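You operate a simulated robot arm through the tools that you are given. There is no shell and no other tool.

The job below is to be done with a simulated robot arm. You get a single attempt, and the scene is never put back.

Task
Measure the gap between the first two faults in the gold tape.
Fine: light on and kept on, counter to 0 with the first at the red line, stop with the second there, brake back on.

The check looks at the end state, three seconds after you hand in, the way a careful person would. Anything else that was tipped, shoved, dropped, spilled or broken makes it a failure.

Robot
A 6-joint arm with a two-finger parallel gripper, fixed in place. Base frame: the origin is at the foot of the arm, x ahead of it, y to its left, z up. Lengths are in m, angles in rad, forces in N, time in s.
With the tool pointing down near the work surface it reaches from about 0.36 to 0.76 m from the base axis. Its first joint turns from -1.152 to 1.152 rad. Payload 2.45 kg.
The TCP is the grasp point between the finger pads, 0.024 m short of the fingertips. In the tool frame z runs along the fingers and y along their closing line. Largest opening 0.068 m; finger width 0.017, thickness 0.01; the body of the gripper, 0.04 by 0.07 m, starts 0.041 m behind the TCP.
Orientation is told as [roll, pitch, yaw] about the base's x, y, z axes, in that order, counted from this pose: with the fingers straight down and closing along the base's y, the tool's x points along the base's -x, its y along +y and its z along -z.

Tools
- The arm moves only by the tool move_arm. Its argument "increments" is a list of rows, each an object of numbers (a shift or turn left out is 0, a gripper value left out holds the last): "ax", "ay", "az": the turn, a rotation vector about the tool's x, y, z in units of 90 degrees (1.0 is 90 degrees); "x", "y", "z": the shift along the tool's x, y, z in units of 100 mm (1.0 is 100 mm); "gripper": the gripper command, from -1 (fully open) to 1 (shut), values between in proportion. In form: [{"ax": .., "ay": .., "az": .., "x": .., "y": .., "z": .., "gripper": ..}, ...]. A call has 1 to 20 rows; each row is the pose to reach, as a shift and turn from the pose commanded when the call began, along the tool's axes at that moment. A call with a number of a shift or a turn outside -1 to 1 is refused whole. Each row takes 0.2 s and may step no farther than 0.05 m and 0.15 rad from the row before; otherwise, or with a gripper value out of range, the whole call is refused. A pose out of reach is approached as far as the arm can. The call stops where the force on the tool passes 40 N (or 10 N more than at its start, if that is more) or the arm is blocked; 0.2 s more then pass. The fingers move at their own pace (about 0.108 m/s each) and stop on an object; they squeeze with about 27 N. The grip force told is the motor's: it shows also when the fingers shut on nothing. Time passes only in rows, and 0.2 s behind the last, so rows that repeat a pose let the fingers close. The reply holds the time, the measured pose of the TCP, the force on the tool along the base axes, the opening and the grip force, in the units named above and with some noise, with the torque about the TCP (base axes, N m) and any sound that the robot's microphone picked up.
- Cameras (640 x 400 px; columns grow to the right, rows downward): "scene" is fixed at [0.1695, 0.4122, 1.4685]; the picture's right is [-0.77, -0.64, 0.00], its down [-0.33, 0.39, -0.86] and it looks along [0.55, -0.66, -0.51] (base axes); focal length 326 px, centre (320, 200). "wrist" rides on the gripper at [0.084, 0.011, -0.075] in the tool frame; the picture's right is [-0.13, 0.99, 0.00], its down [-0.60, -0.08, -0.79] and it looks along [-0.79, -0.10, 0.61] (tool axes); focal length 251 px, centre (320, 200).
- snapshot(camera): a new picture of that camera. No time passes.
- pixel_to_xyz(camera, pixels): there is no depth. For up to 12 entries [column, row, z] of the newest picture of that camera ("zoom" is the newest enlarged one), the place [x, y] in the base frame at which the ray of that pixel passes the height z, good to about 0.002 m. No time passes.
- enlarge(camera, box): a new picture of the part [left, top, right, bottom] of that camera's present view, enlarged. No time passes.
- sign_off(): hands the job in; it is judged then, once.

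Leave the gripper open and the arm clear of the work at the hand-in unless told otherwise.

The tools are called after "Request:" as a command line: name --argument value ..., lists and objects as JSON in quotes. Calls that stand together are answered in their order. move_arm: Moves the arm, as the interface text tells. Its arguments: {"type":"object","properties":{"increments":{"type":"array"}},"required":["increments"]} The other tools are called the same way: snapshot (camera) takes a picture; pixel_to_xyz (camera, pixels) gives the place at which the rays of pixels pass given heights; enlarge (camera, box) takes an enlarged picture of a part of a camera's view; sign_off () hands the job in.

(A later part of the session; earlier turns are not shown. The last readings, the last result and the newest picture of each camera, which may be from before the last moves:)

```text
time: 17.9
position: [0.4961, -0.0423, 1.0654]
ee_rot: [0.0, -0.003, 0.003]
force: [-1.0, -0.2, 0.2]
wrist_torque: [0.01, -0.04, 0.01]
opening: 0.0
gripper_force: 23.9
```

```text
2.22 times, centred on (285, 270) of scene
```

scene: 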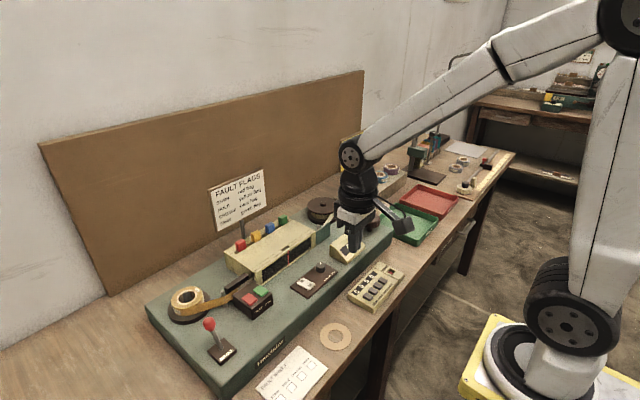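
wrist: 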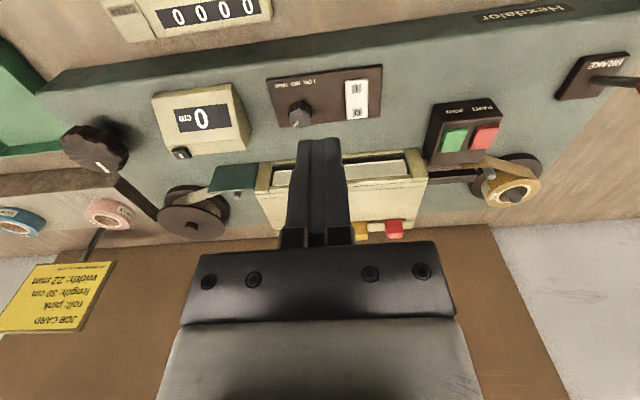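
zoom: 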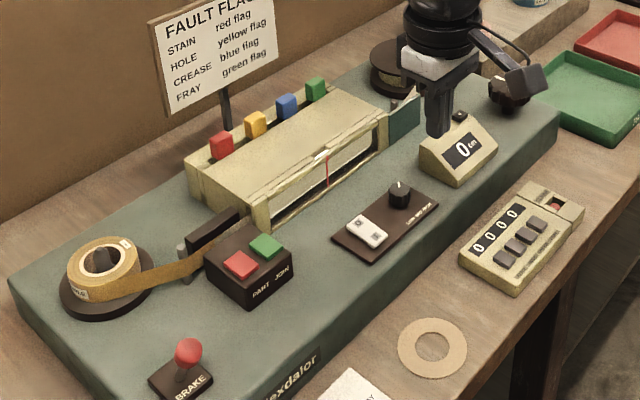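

Everything is unchanged; I'll continue right toward the knob, opening the gripper.

Request:
move_arm --increments '[{"y": -0.45, "gripper": -1}, {"y": -0.9}, {"y": -1.0}]'

Request:
move_arm --increments '[{"y": -0.45}, {"y": -0.9}, {"y": -1.0}]'

Request:
snapshot --camera "wrist"

```text
time: 18.7
position: [0.4944, -0.1435, 1.0666]
ee_rot: [0.0, -0.004, 0.002]
force: [-1.3, 0.4, -0.1]
wrist_torque: [0.02, -0.01, -0.01]
opening: 0.0679
gripper_force: 0.0
```

```text
time: 19.5
position: [0.4946, -0.2433, 1.0653]
ee_rot: [0.0, -0.004, 0.002]
force: [0.3, 0.9, 0.3]
wrist_torque: [0.01, 0.02, -0.02]
opening: 0.0681
gripper_force: 0.0
```

```text
taken
```

wrist: 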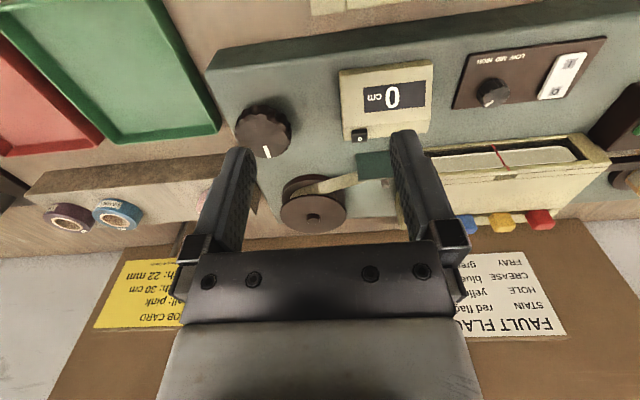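

The knob is in view at (264,131). I'll zoom in with both cameras to get its center, diameter and height.

Request:
enlarge --camera "wrist" --box '[220, 90, 310, 170]'

Request:
enlarge --camera "scene" --box '[330, 180, 410, 250]'

```text
5.00 times, centred on (265, 130) of wrist
```

zoom: 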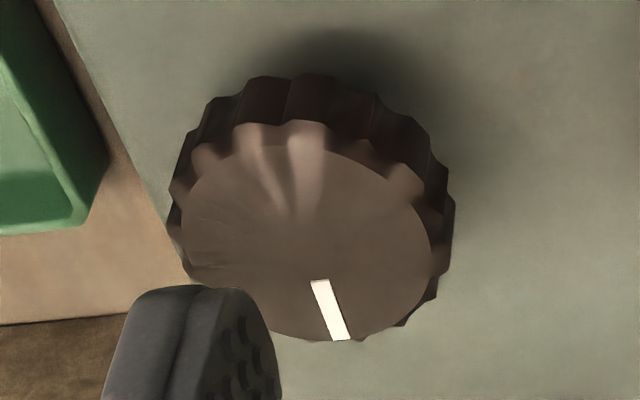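

```text
5.71 times, centred on (370, 215) of scene
```

zoom: 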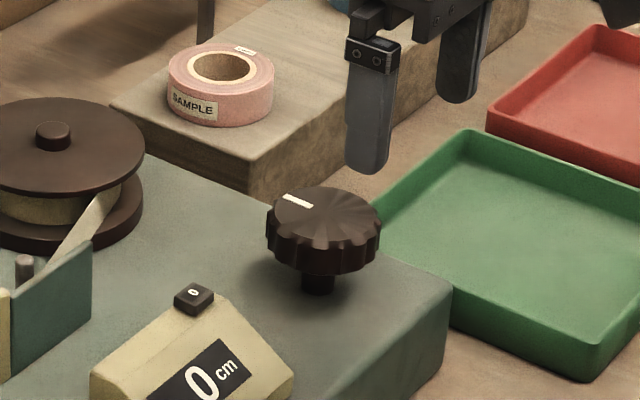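

I'll project the knob's top-face center and its left/right rim points from both zooms. The newest zoom is the scene one, so I'll use that, and use wrist full-frame pixels for the other.

Request:
pixel_to_xyz --camera "zoom" --pixels '[[325, 218, 0.9], [325, 218, 0.91], [325, 218, 0.92], [268, 222, 0.91], [382, 222, 0.91], [318, 292, 0.865], [318, 292, 0.875], [298, 201, 0.91]]'

Request:
pixel_to_xyz --camera "wrist" --pixels '[[262.2, 136.4, 0.9], [262.2, 136.4, 0.91], [262.2, 136.4, 0.92], [237, 136, 0.91], [287.4, 136, 0.91], [262, 114.5, 0.91], [265, 158, 0.91], [234.4, 134, 0.9], [292, 130, 0.9]]'

```text
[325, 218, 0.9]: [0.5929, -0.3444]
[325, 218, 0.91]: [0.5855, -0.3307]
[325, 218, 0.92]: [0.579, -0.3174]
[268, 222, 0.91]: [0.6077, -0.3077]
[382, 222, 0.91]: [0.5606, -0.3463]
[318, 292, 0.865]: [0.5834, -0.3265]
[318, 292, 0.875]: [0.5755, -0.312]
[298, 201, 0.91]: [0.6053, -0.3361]
```

```text
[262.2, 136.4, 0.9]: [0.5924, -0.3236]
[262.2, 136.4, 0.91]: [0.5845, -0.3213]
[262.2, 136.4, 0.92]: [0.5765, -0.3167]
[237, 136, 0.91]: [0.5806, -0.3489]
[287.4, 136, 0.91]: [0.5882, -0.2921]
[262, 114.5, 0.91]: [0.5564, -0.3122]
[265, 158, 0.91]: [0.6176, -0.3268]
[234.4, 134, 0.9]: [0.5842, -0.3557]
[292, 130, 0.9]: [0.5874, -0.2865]
```

Matching the two views gives the knob top center at (0.578, -0.317), top height about 0.92 and diameter about 60 mm, which is tight for the 68 mm opening. I'll go right above it and check the centering.

Request:
move_arm --increments '[{"x": -0.28, "y": -0.25, "z": 0.1}, {"x": -0.56, "y": -0.5, "z": 0.3}, {"x": -0.83, "y": -0.74, "z": 0.55}]'

Request:
snapshot --camera "wrist"

Request:
enlarge --camera "scene" --box '[320, 160, 420, 250]'

```text
time: 20.3
position: [0.5791, -0.3194, 1.0119]
ee_rot: [0.001, -0.004, 0.003]
force: [-0.3, -0.8, -0.6]
wrist_torque: [0.01, 0.02, -0.01]
opening: 0.068
gripper_force: 0.0
```

```text
taken
```

wrist: 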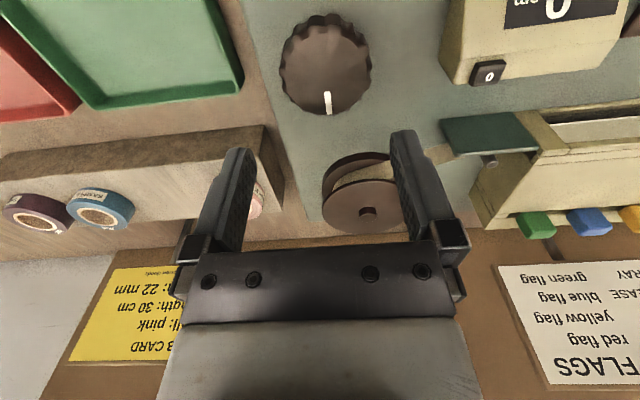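

```text
4.44 times, centred on (370, 205) of scene
```

zoom: 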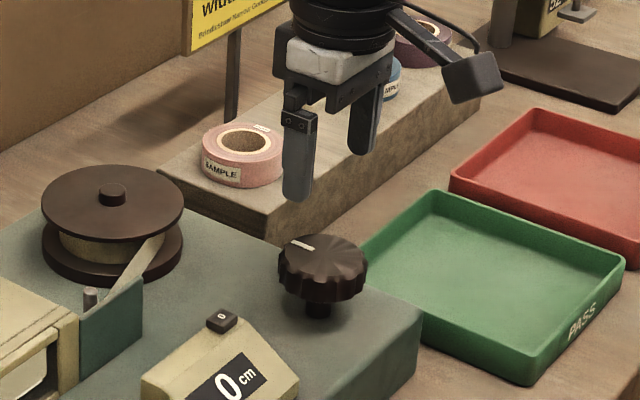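

Knob top now spans about columns 279–371, rows 15–115 in the wrist view. I'll project its rim extremes at z≈0.92 and 0.915.

Request:
enlarge --camera "wrist" --box '[260, 0, 390, 130]'

Request:
pixel_to_xyz --camera "wrist" --pixels '[[279, 68, 0.92], [371, 66, 0.92], [325, 26, 0.92], [329, 116, 0.92], [279, 68, 0.91], [371, 66, 0.91], [325, 26, 0.91], [329, 116, 0.91]]'

```text
3.08 times, centred on (325, 65) of wrist
```

zoom: 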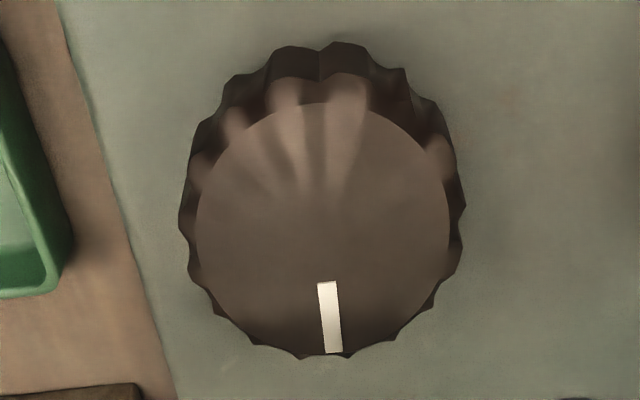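

```text
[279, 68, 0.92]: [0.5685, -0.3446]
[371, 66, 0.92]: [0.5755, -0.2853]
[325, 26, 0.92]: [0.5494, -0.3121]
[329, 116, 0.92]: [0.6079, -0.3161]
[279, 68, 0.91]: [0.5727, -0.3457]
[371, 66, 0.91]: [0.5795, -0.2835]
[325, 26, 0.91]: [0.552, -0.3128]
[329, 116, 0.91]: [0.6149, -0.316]
```

Center refines to (0.578, -0.316), diameter about 59 mm. I'll shift 3.5 mm left, descend to just above the knob top and check clearance.

Request:
move_arm --increments '[{"x": 0.01, "y": 0.035, "z": 0.3}, {"x": 0.01, "y": 0.035, "z": 0.58}]'

Request:
snapshot --camera "wrist"

Request:
enlarge --camera "scene" --box '[330, 170, 410, 250]'

```text
time: 20.9
position: [0.5765, -0.3124, 0.9532]
ee_rot: [0.0, -0.003, 0.002]
force: [0.3, 0.2, -0.8]
wrist_torque: [0.01, 0.0, -0.02]
opening: 0.0682
gripper_force: 0.1
```

```text
taken
```

wrist: 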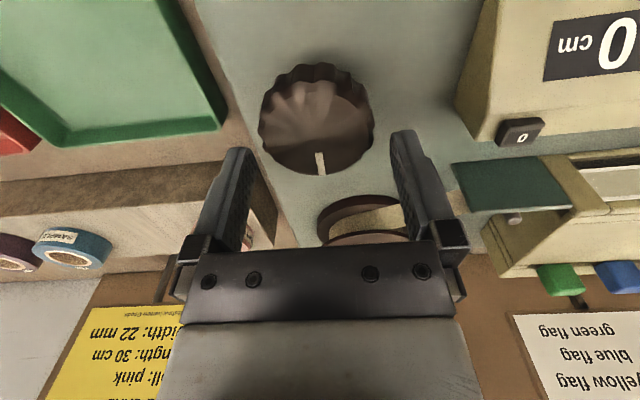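

```text
5.00 times, centred on (370, 210) of scene
```

zoom: 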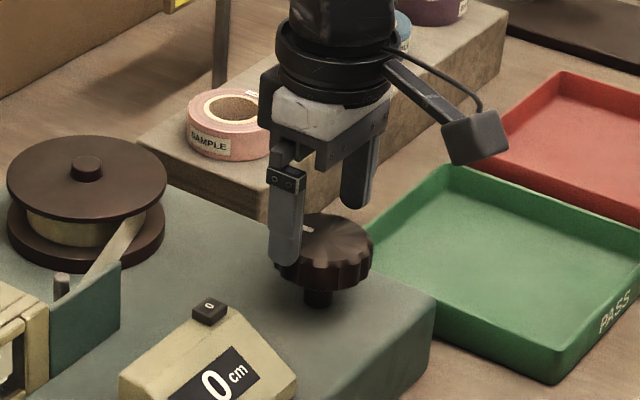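

I'll project the knob rim from this closer view to refine the centering.

Request:
pixel_to_xyz --camera "wrist" --pixels '[[258, 128, 0.92], [374, 125, 0.92], [312, 78, 0.92], [322, 176, 0.92], [258, 128, 0.915], [374, 125, 0.915], [256, 150, 0.93], [391, 133, 0.93]]'

Request:
enlarge --camera "wrist" --box '[230, 50, 410, 190]'

```text
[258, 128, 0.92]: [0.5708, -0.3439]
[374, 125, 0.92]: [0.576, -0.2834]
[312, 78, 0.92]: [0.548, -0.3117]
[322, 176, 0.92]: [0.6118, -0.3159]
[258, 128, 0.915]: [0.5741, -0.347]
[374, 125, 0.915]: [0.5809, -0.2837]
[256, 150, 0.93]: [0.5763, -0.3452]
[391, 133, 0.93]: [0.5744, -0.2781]
```

```text
2.86 times, centred on (320, 120) of wrist
```

zoom: 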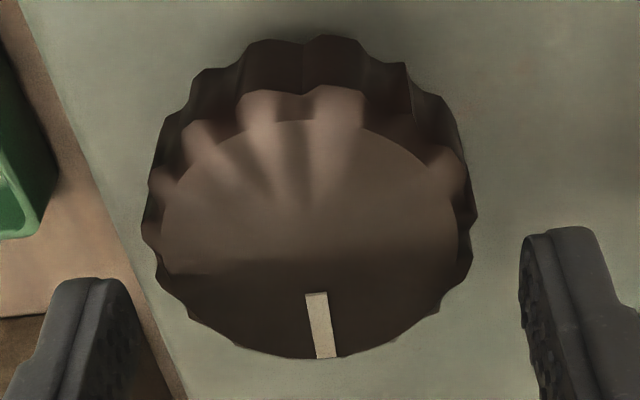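

The knob center is about 2 mm right and 2 mm forward of the gripper center. I'll correct that and lower slowly around it to z≈0.912.

Request:
move_arm --increments '[{"x": -0.02, "y": -0.02, "z": 0.05}, {"x": -0.02, "y": -0.02, "z": 0.15}, {"x": -0.02, "y": -0.02, "z": 0.25}, {"x": -0.02, "y": -0.02, "z": 0.34}, {"x": -0.02, "y": -0.02, "z": 0.41}]'

Request:
snapshot --camera "wrist"

Request:
enlarge --camera "scene" --box '[330, 170, 410, 250]'

```text
time: 22.1
position: [0.5811, -0.3165, 0.9131]
ee_rot: [0.001, -0.004, 0.003]
force: [-0.2, 0.4, -0.7]
wrist_torque: [-0.01, 0.0, 0.02]
opening: 0.0678
gripper_force: 0.1
```

```text
taken
```

wrist: 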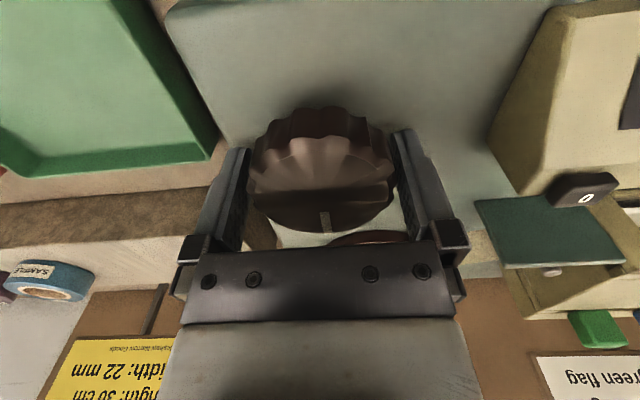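

```text
5.00 times, centred on (370, 210) of scene
```

zoom: 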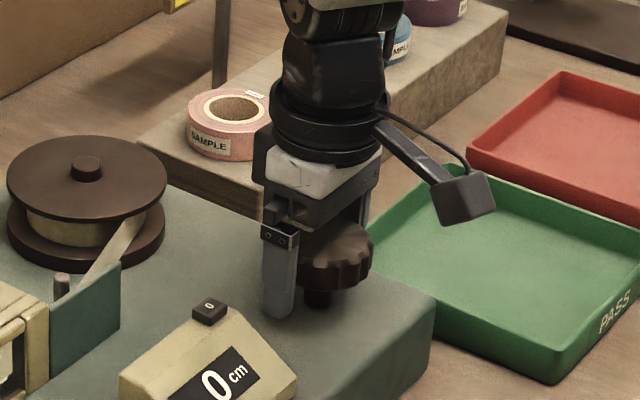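

The knob sits between the fingers without contact. I'll close on it.

Request:
move_arm --increments '[{"gripper": 1}, {"gripper": 1}, {"gripper": 1}]'

```text
time: 22.9
position: [0.5808, -0.3158, 0.9127]
ee_rot: [0.002, -0.004, 0.002]
force: [0.5, 14.0, 3.9]
wrist_torque: [-0.17, 0.32, -0.07]
opening: 0.0577
gripper_force: 44.7
```

Gripped at 57.7 mm. By the way the tape wraps the take-up reel, winding on should be counter-clockwise from above (negative az). I'll test a small turn of about 16° and read the counter.

Request:
move_arm --increments '[{"az": -0.05}, {"az": -0.1}, {"az": -0.14}, {"az": -0.18}]'

Request:
enlarge --camera "scene" --box '[230, 170, 410, 300]'

Request:
snapshot --camera "wrist"

```text
time: 23.9
position: [0.5813, -0.3137, 0.9134]
ee_rot: [0.002, -0.001, 0.285]
force: [2.4, 32.2, 3.9]
wrist_torque: [-0.78, 0.01, -1.4]
opening: 0.0577
gripper_force: 44.8
```

```text
3.08 times, centred on (320, 235) of scene
```

zoom: 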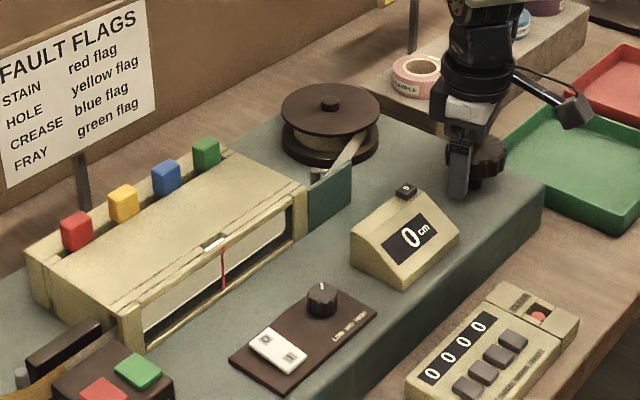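

```text
taken
```

wrist: 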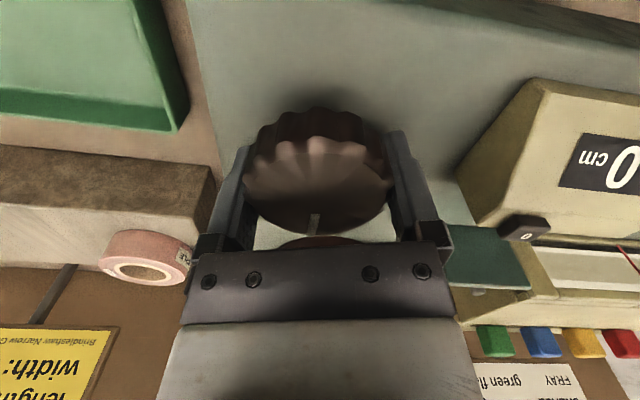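

The gripper turned 16°, but the torque is high (1.4 N m) and the counter still shows 0, so the knob may have slipped in the fingers. I'll check where the white mark points in the base frame.

Request:
pixel_to_xyz --camera "wrist" --pixels '[[316, 213, 0.92], [312, 233, 0.92], [318, 165, 0.92]]'

Request:
enlarge --camera "wrist" --box '[220, 90, 420, 250]'

```text
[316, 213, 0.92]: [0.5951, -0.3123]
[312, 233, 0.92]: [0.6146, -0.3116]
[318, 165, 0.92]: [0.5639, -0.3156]
```

```text
2.50 times, centred on (320, 170) of wrist
```

zoom: 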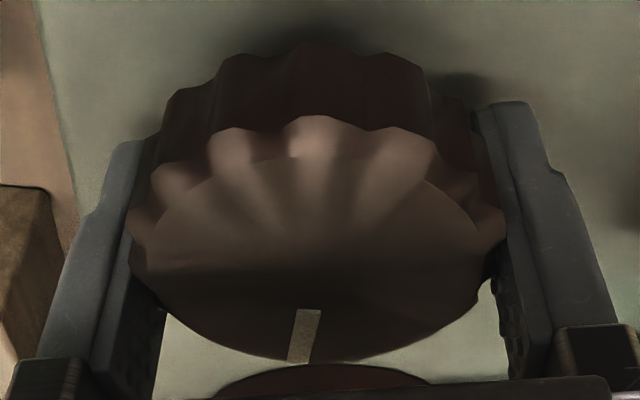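

The mark barely moved (a few degrees at most), so this direction is resisted. I'll try the other way, clockwise, turning about 32° in small steps.

Request:
move_arm --increments '[{"az": 0.06}, {"az": 0.12}, {"az": 0.18}, {"az": 0.24}, {"az": 0.3}, {"az": 0.36}]'

Request:
enlarge --camera "scene" --box '[230, 170, 410, 300]'

Request:
snapshot --camera "wrist"

```text
time: 25.3
position: [0.5802, -0.3163, 0.9115]
ee_rot: [-0.001, -0.004, -0.282]
force: [12.5, 12.7, -8.9]
wrist_torque: [-0.25, 0.64, -0.06]
opening: 0.0577
gripper_force: 44.7
```

```text
3.08 times, centred on (320, 235) of scene
```

zoom: 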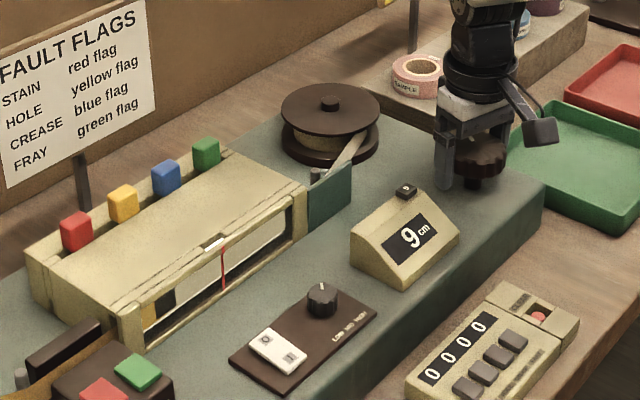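

```text
taken
```

wrist: 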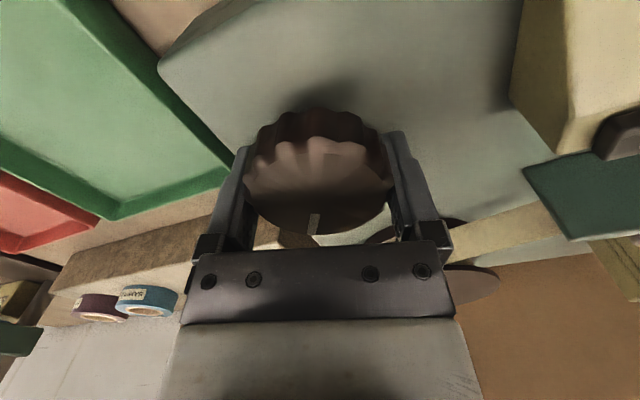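

Clockwise turns freely and the counter now reads 9 cm, so the brake is off and 32° gives about 9 cm. Something gold with a dark patch has entered the left end of the window. I'll zoom in on it.

Request:
enlarge --camera "scene" --box '[255, 230, 325, 290]'

Request:
enlarge --camera "scene" --box '[160, 260, 290, 350]'

```text
6.67 times, centred on (290, 260) of scene
```

zoom: 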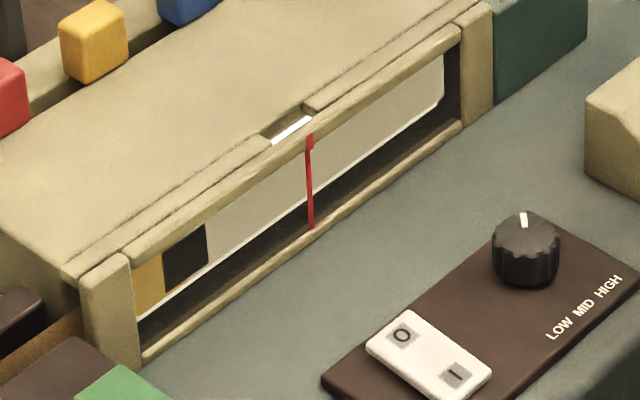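

```text
4.44 times, centred on (225, 305) of scene
```

zoom: 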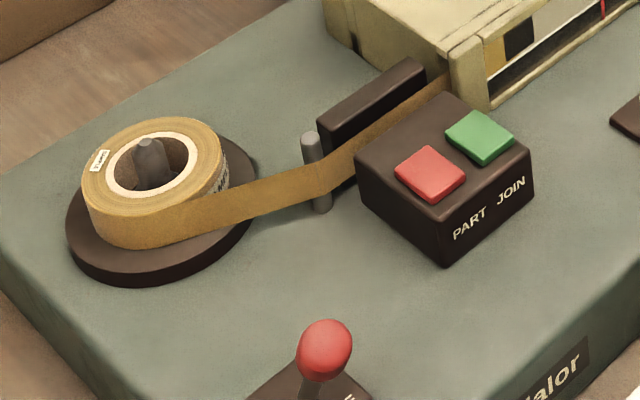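

The dark patch is the splice between leader and gold, not one of the four fault kinds. I'll keep winding clockwise in small steps, watching the window.

Request:
move_arm --increments '[{"az": 0.06}, {"az": 0.12}, {"az": 0.18}, {"az": 0.24}, {"az": 0.3}]'

Request:
enlarge --camera "scene" --box '[255, 210, 375, 300]'

```text
time: 26.5
position: [0.5797, -0.3196, 0.9124]
ee_rot: [0.001, -0.002, -0.755]
force: [5.8, -15.7, -19.1]
wrist_torque: [-1.21, -0.15, 0.09]
opening: 0.0579
gripper_force: 45.1
```

```text
4.44 times, centred on (315, 255) of scene
```

zoom: 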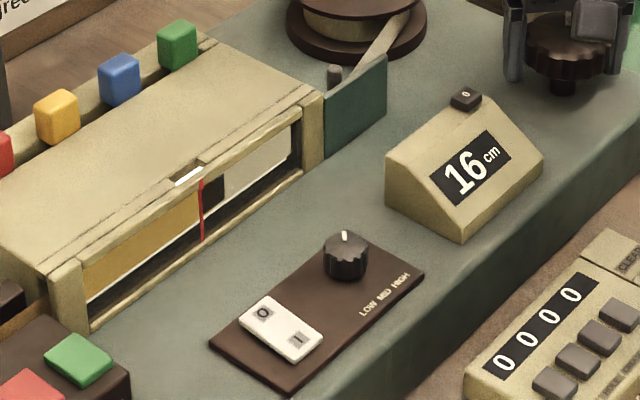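

16 cm, and the splice is just passing the red line; no fault in the gold seen yet. Continuing.

Request:
move_arm --increments '[{"az": 0.06}, {"az": 0.12}, {"az": 0.18}, {"az": 0.24}]'

Request:
enlarge --camera "scene" --box '[255, 210, 375, 300]'

```text
time: 27.5
position: [0.5778, -0.321, 0.9125]
ee_rot: [0.001, -0.004, -1.135]
force: [-4.8, -35.3, -15.5]
wrist_torque: [-0.55, 0.18, 0.13]
opening: 0.0577
gripper_force: 44.2
```

```text
4.44 times, centred on (315, 255) of scene
```

zoom: 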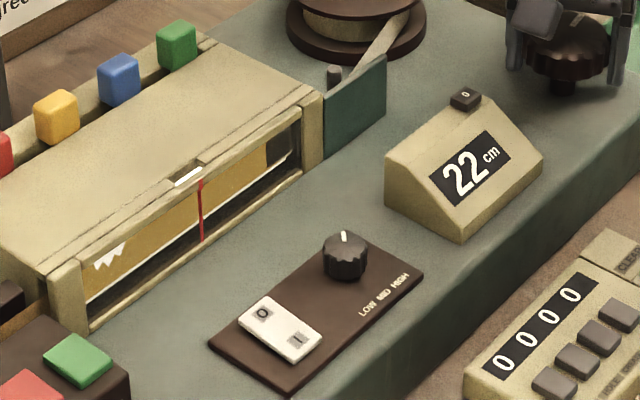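

At 22 cm, a white jagged patch on the tape's upper edge (a fray) shows at left in the window (zoom 110,258): the first fault. Side load has grown to 35 N, so I'll let the gripper re-center by easing it 2 mm, then see the load.

Request:
move_arm --increments '[{"x": -0.018, "y": -0.008}, {"x": -0.018, "y": -0.008}]'

Request:
enlarge --camera "scene" --box '[255, 230, 325, 290]'

Request:
snapshot --camera "wrist"

```text
time: 28.1
position: [0.5768, -0.3217, 0.9113]
ee_rot: [0.002, 0.001, -1.129]
force: [-11.9, -21.5, -13.7]
wrist_torque: [-0.74, -0.31, 0.11]
opening: 0.0575
gripper_force: 45.1
```

```text
6.67 times, centred on (290, 260) of scene
```

zoom: 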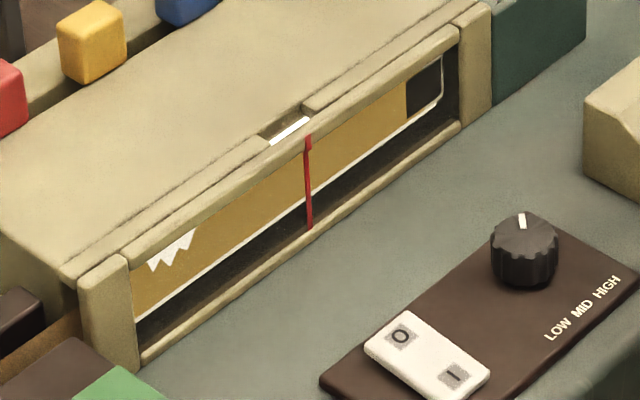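

```text
taken
```

wrist: 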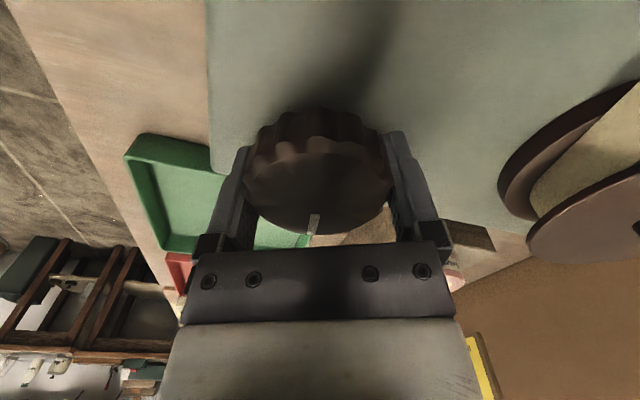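

The fray has three teeth, centered at zoom (172,248). It needs to go roughly 6–7 cm further to reach the red line. I'll turn about 20° more (≈5 cm) and look again.

Request:
move_arm --increments '[{"az": 0.05}, {"az": 0.1}, {"az": 0.15}, {"az": 0.2}]'

Request:
enlarge --camera "scene" --box '[255, 230, 325, 290]'

Request:
enlarge --camera "scene" --box '[320, 170, 420, 260]'

```text
time: 29.1
position: [0.5759, -0.3209, 0.9133]
ee_rot: [0.0, 0.002, -1.45]
force: [-34.3, -15.0, -0.1]
wrist_torque: [-0.02, -0.93, 0.22]
opening: 0.0575
gripper_force: 45.2
```

```text
6.67 times, centred on (290, 260) of scene
```

zoom: 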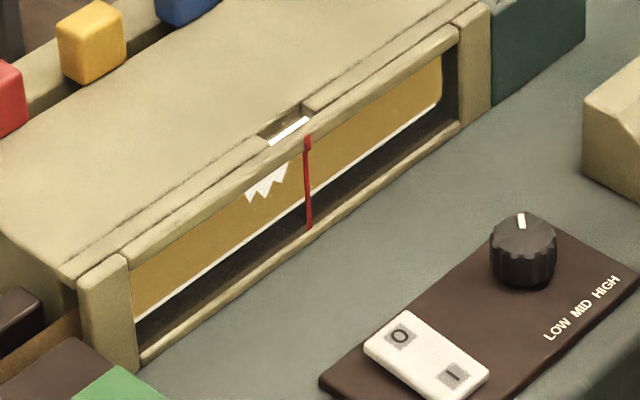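

```text
4.44 times, centred on (370, 215) of scene
```

zoom: 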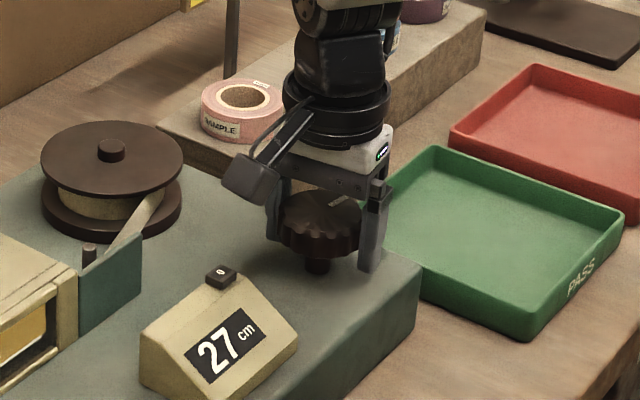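

27 cm; the fray is at zoom (267,183), a bit left of the red line (308,183). The scene view has parallax, so I'll ease the side load, release the knob, and look straight on with the wrist camera.

Request:
move_arm --increments '[{"x": -0.008, "y": -0.016}, {"x": -0.016, "y": -0.032}, {"x": -0.016, "y": -0.032}]'

Request:
move_arm --increments '[{"gripper": -1}, {"gripper": -1}, {"gripper": -1}]'

Request:
enlarge --camera "scene" --box '[255, 230, 325, 290]'

Request:
snapshot --camera "wrist"

```text
time: 29.9
position: [0.5762, -0.3204, 0.9133]
ee_rot: [0.001, 0.002, -1.445]
force: [-19.8, -7.2, -2.9]
wrist_torque: [0.13, 1.17, 0.13]
opening: 0.0577
gripper_force: 45.3
```

```text
time: 30.7
position: [0.577, -0.3206, 0.9128]
ee_rot: [0.006, -0.002, -1.443]
force: [1.2, 1.0, 1.4]
wrist_torque: [0.02, 0.02, -0.04]
opening: 0.0678
gripper_force: 0.0
```

```text
6.67 times, centred on (290, 260) of scene
```

zoom: 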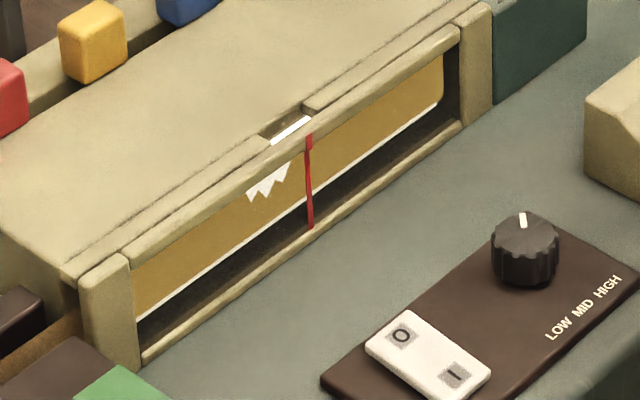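

```text
taken
```

wrist: 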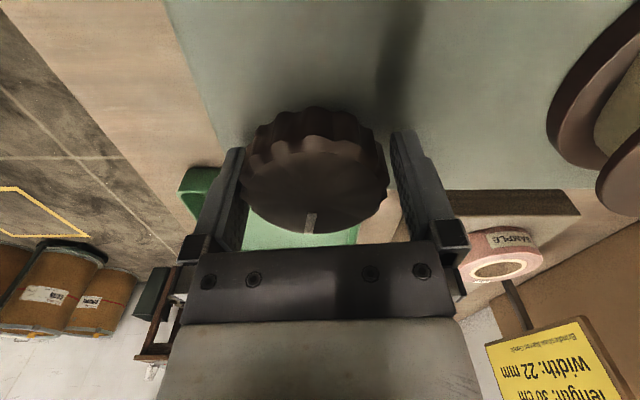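

Released cleanly; the tape barely moved. I'll project the knob rim from this view to refine its center for the next grips.

Request:
pixel_to_xyz --camera "wrist" --pixels '[[240, 178, 0.92], [389, 172, 0.92], [312, 235, 0.92], [240, 178, 0.915], [389, 172, 0.915], [250, 150, 0.889], [391, 135, 0.889], [320, 120, 0.92]]'

Request:
enlarge --camera "wrist" --box '[220, 90, 420, 250]'

```text
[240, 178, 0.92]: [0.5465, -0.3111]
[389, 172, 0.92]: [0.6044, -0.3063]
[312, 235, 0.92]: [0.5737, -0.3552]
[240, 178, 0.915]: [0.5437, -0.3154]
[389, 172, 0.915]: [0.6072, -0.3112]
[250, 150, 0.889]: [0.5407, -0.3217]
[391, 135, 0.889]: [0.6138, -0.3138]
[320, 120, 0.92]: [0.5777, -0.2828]
```

```text
2.50 times, centred on (320, 170) of wrist
```

zoom: 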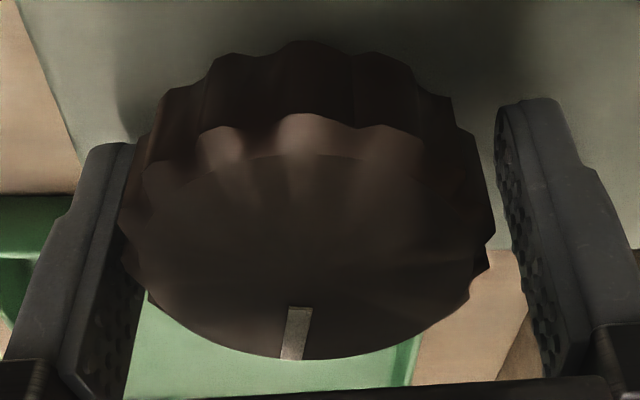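

Knob center is about (0.5755, -0.319). I'll lift off straight, turn the wrist back, and go to a straight-on viewing pose in front of the red line.

Request:
move_arm --increments '[{"z": -0.2}, {"z": -0.5}, {"z": -0.85, "az": -0.05}, {"z": -1.0, "az": -0.14}, {"z": -1.0, "az": -0.23}, {"z": -1.0, "az": -0.32}, {"z": -1.0, "az": -0.41}, {"z": -1.0, "az": -0.5}, {"z": -1.0, "az": -0.59}, {"z": -1.0, "az": -0.68}, {"z": -1.0, "az": -0.77}, {"z": -1.0, "az": -0.86}, {"z": -1.0, "az": -0.92}]'

Request:
move_arm --increments '[{"x": 0.25, "y": 0.35}, {"x": 0.5, "y": 0.7}, {"x": 0.7, "y": 1.0}]'

Request:
move_arm --increments '[{"y": 0.35}, {"y": 0.7}, {"y": 1.0}]'

Request:
snapshot --camera "wrist"

```text
time: 33.5
position: [0.5761, -0.32, 1.0126]
ee_rot: [0.0, -0.004, 0.003]
force: [0.5, 0.9, 0.4]
wrist_torque: [0.02, -0.02, 0.01]
opening: 0.0681
gripper_force: 0.0
```

```text
time: 34.3
position: [0.5056, -0.2189, 1.0117]
ee_rot: [0.0, -0.003, 0.002]
force: [-0.3, 0.0, -0.1]
wrist_torque: [-0.03, -0.01, 0.0]
opening: 0.0679
gripper_force: 0.0
```

```text
time: 35.1
position: [0.5052, -0.1199, 1.0135]
ee_rot: [0.0, -0.002, 0.001]
force: [0.6, 0.3, -0.5]
wrist_torque: [0.0, 0.0, 0.0]
opening: 0.0681
gripper_force: 0.2
```

```text
taken
```

wrist: 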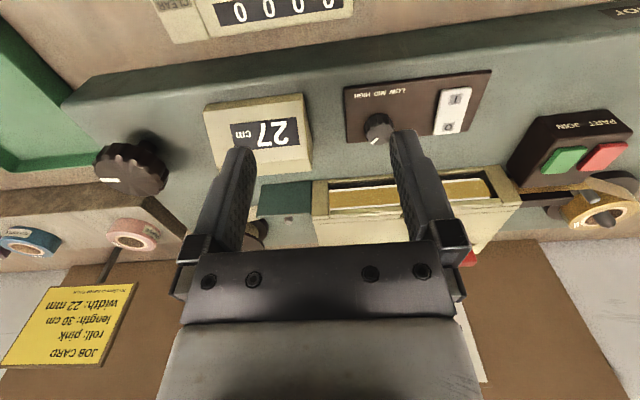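

Counter reads 27 and the gold tape fills the window. I'll move right in front of the red line (y≈-0.055) and tilt the fingers forward 20° so the camera looks straight on.

Request:
move_arm --increments '[{"x": -0.08, "y": 0.25, "z": 0.15, "ay": -0.075}, {"x": -0.16, "y": 0.45, "z": 0.3, "ay": -0.15}, {"x": -0.22, "y": 0.65, "z": 0.45, "ay": -0.223}]'

Request:
snapshot --camera "wrist"

```text
time: 35.9
position: [0.5282, -0.0565, 0.9696]
ee_rot: [0.0, -0.356, 0.0]
force: [0.0, 0.6, 0.7]
wrist_torque: [0.0, -0.03, -0.02]
opening: 0.0679
gripper_force: 0.1
```

```text
taken
```

wrist: 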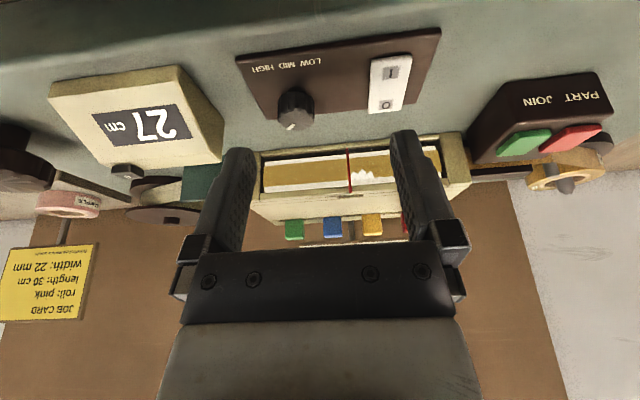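

Very good view: the red line is at about column 349 and the fray just to its right. I'll enlarge it.

Request:
enlarge --camera "wrist" --box '[310, 140, 400, 210]'

```text
5.71 times, centred on (355, 175) of wrist
```

zoom: 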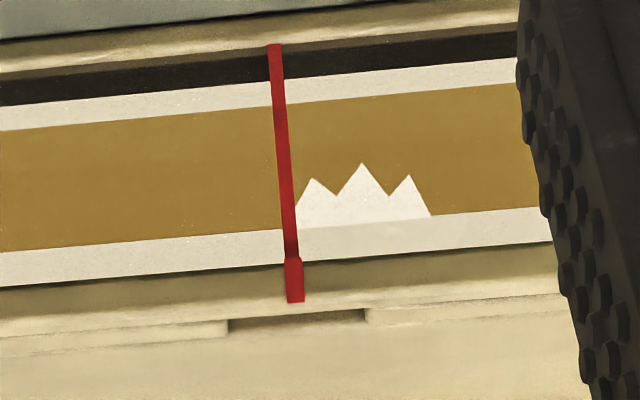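

In this upside-down view the three-tooth fray spans zoom columns 295–430 (center about 363), and the red line is at about 288 at that row. I'll project both to get the remaining distance in mm.

Request:
pixel_to_xyz --camera "zoom" --pixels '[[288, 215, 0.9], [288, 215, 0.91], [288, 215, 0.92], [363, 218, 0.9], [363, 218, 0.91], [363, 218, 0.92], [295, 225, 0.91], [430, 215, 0.91], [276, 50, 0.87], [276, 50, 0.88], [294, 300, 0.93], [294, 300, 0.94]]'

Request:
enlarge --camera "scene" --box '[255, 230, 325, 290]'

```text
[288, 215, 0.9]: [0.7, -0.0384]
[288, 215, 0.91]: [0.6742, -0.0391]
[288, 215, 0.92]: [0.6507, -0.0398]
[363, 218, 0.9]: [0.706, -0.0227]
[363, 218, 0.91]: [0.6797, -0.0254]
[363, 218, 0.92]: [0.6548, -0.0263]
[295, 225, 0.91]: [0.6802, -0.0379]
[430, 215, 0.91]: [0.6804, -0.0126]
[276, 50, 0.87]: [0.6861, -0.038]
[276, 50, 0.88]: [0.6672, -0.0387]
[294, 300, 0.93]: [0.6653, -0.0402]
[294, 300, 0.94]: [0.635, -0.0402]
```

```text
6.67 times, centred on (290, 260) of scene
```

zoom: 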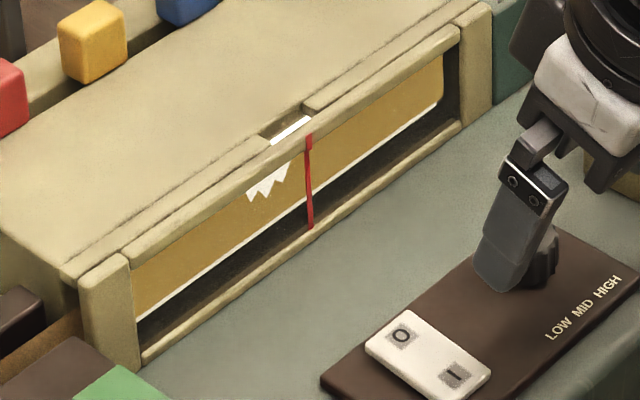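

The red line is at y≈-0.039 and the fray center at y≈-0.0257, so the tape must advance another ≈13 mm (about 0.083 rad of knob). I'll take a high-zoom scene reference of the fray now so I can track it while turning.

Request:
enlarge --camera "scene" --box '[274, 244, 306, 264]'

```text
16.00 times, centred on (290, 254) of scene
```

zoom: 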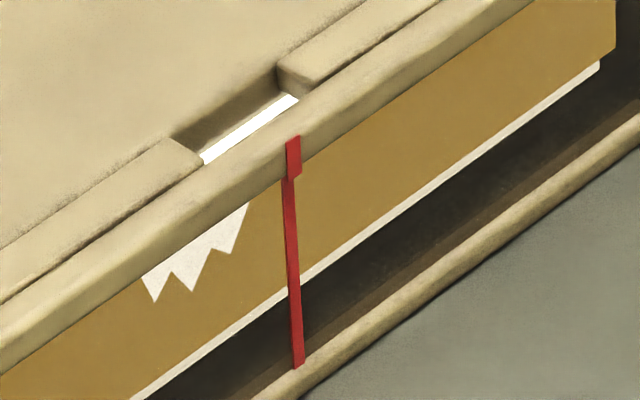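

Middle tooth tip is at scene-zoom (192,291); when aligned it should be near (251,249). Now I'll go back to the knob: level the wrist, rise, and travel right.

Request:
move_arm --increments '[{"x": 0.01, "y": -0.3, "z": -0.2, "ay": 0.075}, {"x": 0.02, "y": -0.65, "z": -0.4, "ay": 0.15}, {"x": 0.03, "y": -1.0, "z": -0.5, "ay": 0.223}]'

Request:
move_arm --increments '[{"y": -0.45}, {"y": -0.9}]'

Request:
move_arm --increments '[{"x": -0.3, "y": -0.3}, {"x": -0.6, "y": -0.6}, {"x": -0.67, "y": -0.71}]'

Request:
snapshot --camera "wrist"

```text
time: 36.7
position: [0.509, -0.1539, 1.015]
ee_rot: [0.001, -0.002, 0.001]
force: [0.1, -0.2, -0.1]
wrist_torque: [0.02, 0.03, 0.02]
opening: 0.068
gripper_force: 0.1
```

```text
time: 37.3
position: [0.5097, -0.2452, 1.0134]
ee_rot: [0.0, -0.004, 0.003]
force: [0.2, -0.5, 0.7]
wrist_torque: [0.01, 0.01, -0.03]
opening: 0.0681
gripper_force: 0.1
```

```text
time: 38.1
position: [0.5762, -0.3149, 1.0136]
ee_rot: [0.0, -0.003, 0.002]
force: [0.9, -1.0, -0.6]
wrist_torque: [-0.03, 0.01, 0.0]
opening: 0.0679
gripper_force: 0.1
```

```text
taken
```

wrist: 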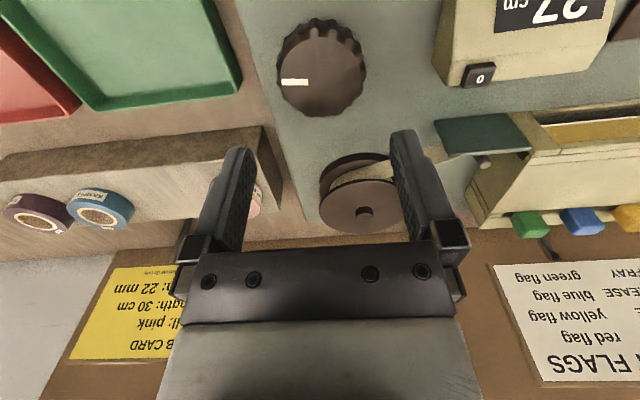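

The mark has turned 90° clockwise to point right (toward -y). I'll project the rim here to fine-center before lowering.

Request:
pixel_to_xyz --camera "wrist" --pixels '[[276, 70, 0.92], [366, 68, 0.92], [318, 25, 0.92], [322, 116, 0.92]]'

Request:
enlarge --camera "wrist" --box '[260, 0, 390, 130]'

```text
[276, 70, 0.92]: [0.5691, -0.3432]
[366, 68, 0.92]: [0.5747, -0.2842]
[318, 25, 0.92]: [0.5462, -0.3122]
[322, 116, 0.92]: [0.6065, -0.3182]
```

```text
3.08 times, centred on (325, 65) of wrist
```

zoom: 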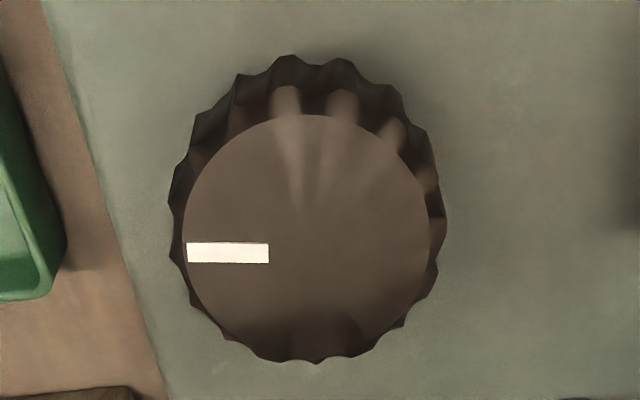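

Center estimate is (0.577, -0.315), matching the present position. I'll descend in two stages to z≈0.912.

Request:
move_arm --increments '[{"z": 0.3}, {"z": 0.55}, {"z": 0.65}, {"z": 0.75}, {"z": 0.85}, {"z": 0.95}, {"z": 1.0}]'

Request:
snapshot --camera "wrist"

Request:
enlarge --camera "scene" --box '[274, 244, 306, 264]'

```text
time: 39.7
position: [0.5757, -0.3159, 0.9137]
ee_rot: [-0.002, -0.004, 0.001]
force: [0.1, 0.0, 0.0]
wrist_torque: [0.01, -0.02, -0.01]
opening: 0.0678
gripper_force: 0.1
```

```text
taken
```

wrist: 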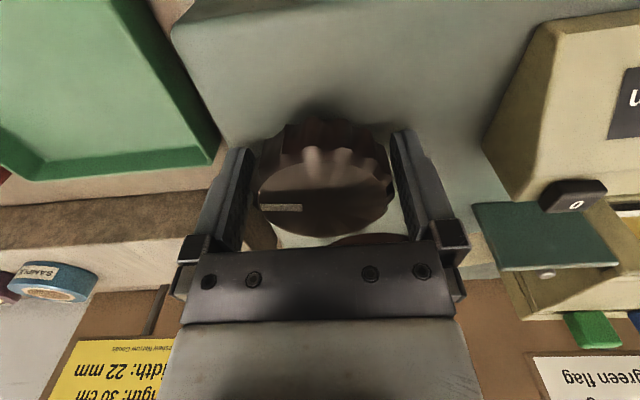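

```text
16.00 times, centred on (290, 254) of scene
```

zoom: 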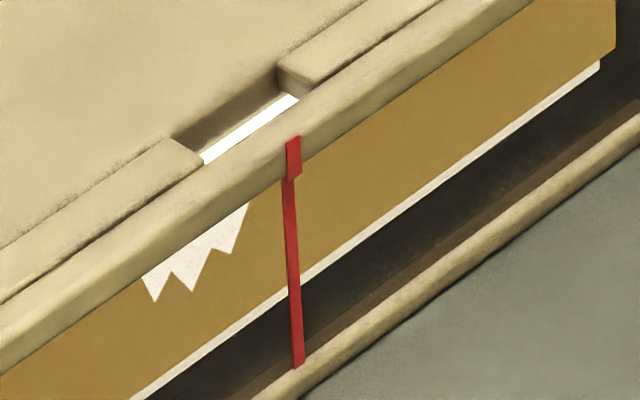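

The fingers straddle the knob evenly. I'll shift 1.5 mm forward, close, and see whether the tape moves.

Request:
move_arm --increments '[{"x": -0.015, "gripper": -1}, {"x": -0.015, "gripper": 1}, {"x": -0.015, "gripper": 1}, {"x": -0.015, "gripper": 1}]'

Request:
enlarge --camera "scene" --box '[274, 244, 306, 264]'

```text
time: 40.7
position: [0.5773, -0.3148, 0.9136]
ee_rot: [0.0, -0.001, 0.002]
force: [-0.5, 6.1, 0.7]
wrist_torque: [-0.26, 0.05, -0.05]
opening: 0.0576
gripper_force: 44.9
```

```text
16.00 times, centred on (290, 254) of scene
```

zoom: 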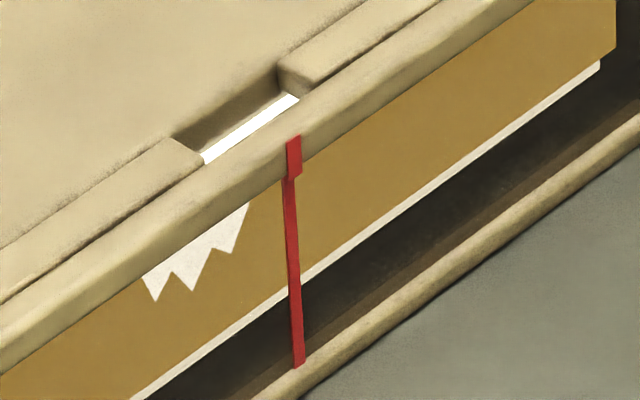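

The grip did not move the tape. Now a small clockwise turn of 0.045 (≈4°).

Request:
move_arm --increments '[{"az": 0.02}, {"az": 0.04}, {"az": 0.045}]'

Request:
enlarge --camera "scene" --box '[274, 244, 306, 264]'

```text
time: 41.5
position: [0.5782, -0.3145, 0.9132]
ee_rot: [0.0, -0.004, -0.069]
force: [0.8, 18.5, 1.2]
wrist_torque: [-1.4, 0.02, -0.05]
opening: 0.0577
gripper_force: 44.8
```

```text
16.00 times, centred on (290, 254) of scene
```

zoom: 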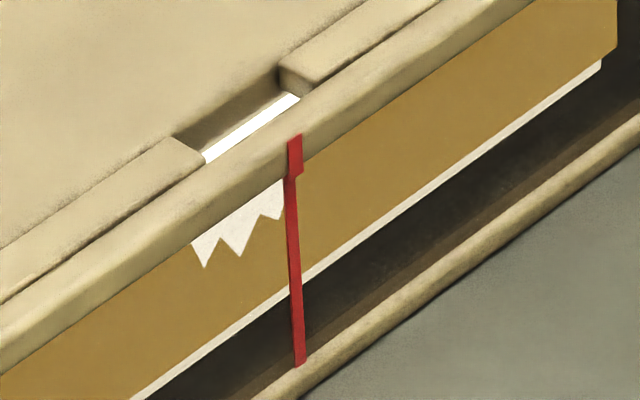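

The middle tooth tip moved to (240,257); 11 more zoom pixels needed. A further turn of 0.01.

Request:
move_arm --increments '[{"az": 0.005}, {"az": 0.01}, {"az": 0.01}]'

Request:
enlarge --camera "scene" --box '[274, 244, 306, 264]'

```text
time: 42.3
position: [0.5775, -0.3154, 0.9134]
ee_rot: [0.002, -0.004, -0.085]
force: [7.7, 18.6, -4.9]
wrist_torque: [-0.4, 0.01, -0.07]
opening: 0.0579
gripper_force: 45.5
```

```text
16.00 times, centred on (290, 254) of scene
```

zoom: 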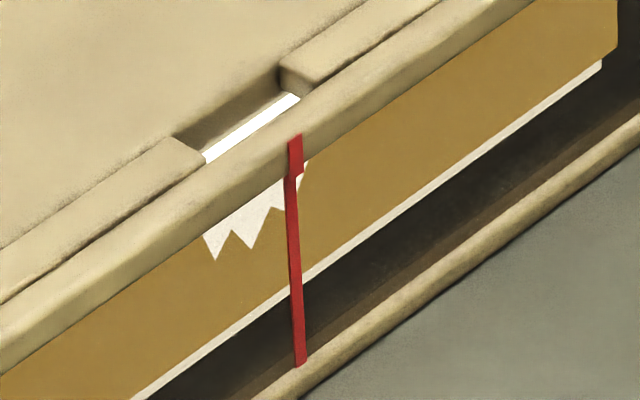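

The tip is now at (251,249), the target. I'll release the knob and check for any shift.

Request:
move_arm --increments '[{"gripper": -1}, {"gripper": -1}, {"gripper": -1}]'

Request:
enlarge --camera "scene" --box '[274, 244, 306, 264]'

```text
time: 43.1
position: [0.5769, -0.3163, 0.9147]
ee_rot: [0.0, -0.005, -0.086]
force: [0.2, 0.3, 0.1]
wrist_torque: [-0.03, 0.0, 0.01]
opening: 0.0682
gripper_force: 0.0
```

```text
16.00 times, centred on (290, 254) of scene
```

zoom: 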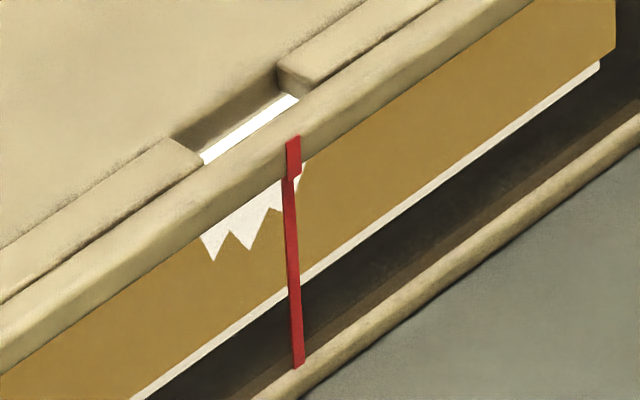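

Unchanged relative to the line. I'll lift off and go to the straight-on view to verify.

Request:
move_arm --increments '[{"z": -0.2}, {"z": -0.6}, {"z": -1.0, "az": -0.055}]'

Request:
move_arm --increments '[{"x": 0.25, "y": 0.35}, {"x": 0.5, "y": 0.7}, {"x": 0.7, "y": 1.0}]'

Request:
move_arm --increments '[{"y": 0.4}, {"y": 0.8}, {"y": 1.0}]'

Request:
move_arm --increments '[{"x": -0.08, "y": 0.22, "z": 0.15, "ay": -0.075}, {"x": -0.16, "y": 0.42, "z": 0.3, "ay": -0.15}, {"x": -0.22, "y": 0.62, "z": 0.45, "ay": -0.223}]'

Request:
snapshot --camera "wrist"

Request:
enlarge --camera "wrist" --box '[310, 140, 400, 210]'

```text
time: 43.9
position: [0.5758, -0.3147, 1.0134]
ee_rot: [0.001, -0.004, 0.002]
force: [-0.1, -0.2, 0.3]
wrist_torque: [-0.02, -0.01, 0.01]
opening: 0.0681
gripper_force: 0.1
```

```text
time: 44.7
position: [0.505, -0.2162, 1.0143]
ee_rot: [0.0, -0.005, 0.0]
force: [-0.4, 0.4, 0.5]
wrist_torque: [-0.01, 0.0, 0.01]
opening: 0.0679
gripper_force: 0.0
```

```text
time: 45.5
position: [0.5053, -0.1147, 1.0147]
ee_rot: [0.0, -0.004, 0.001]
force: [0.1, 0.1, -0.9]
wrist_torque: [0.0, -0.01, -0.02]
opening: 0.0683
gripper_force: 0.1
```

```text
time: 46.3
position: [0.5288, -0.0531, 0.9676]
ee_rot: [-0.001, -0.352, 0.003]
force: [-0.1, -0.2, 0.6]
wrist_torque: [-0.01, 0.01, -0.01]
opening: 0.0679
gripper_force: 0.2
```

```text
taken
```

wrist: 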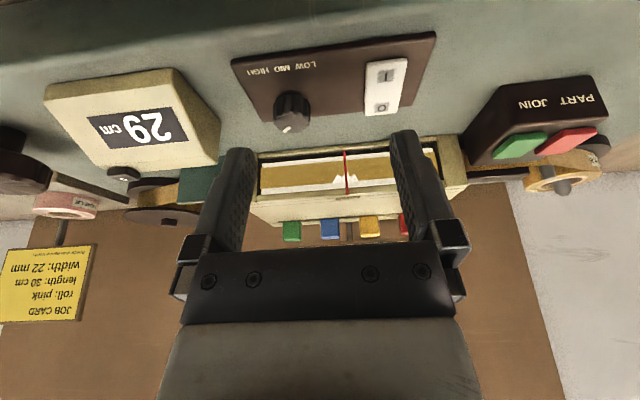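

```text
5.71 times, centred on (355, 175) of wrist
```

zoom: 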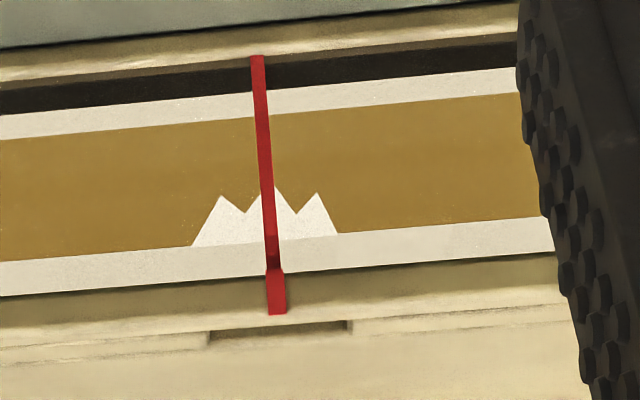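

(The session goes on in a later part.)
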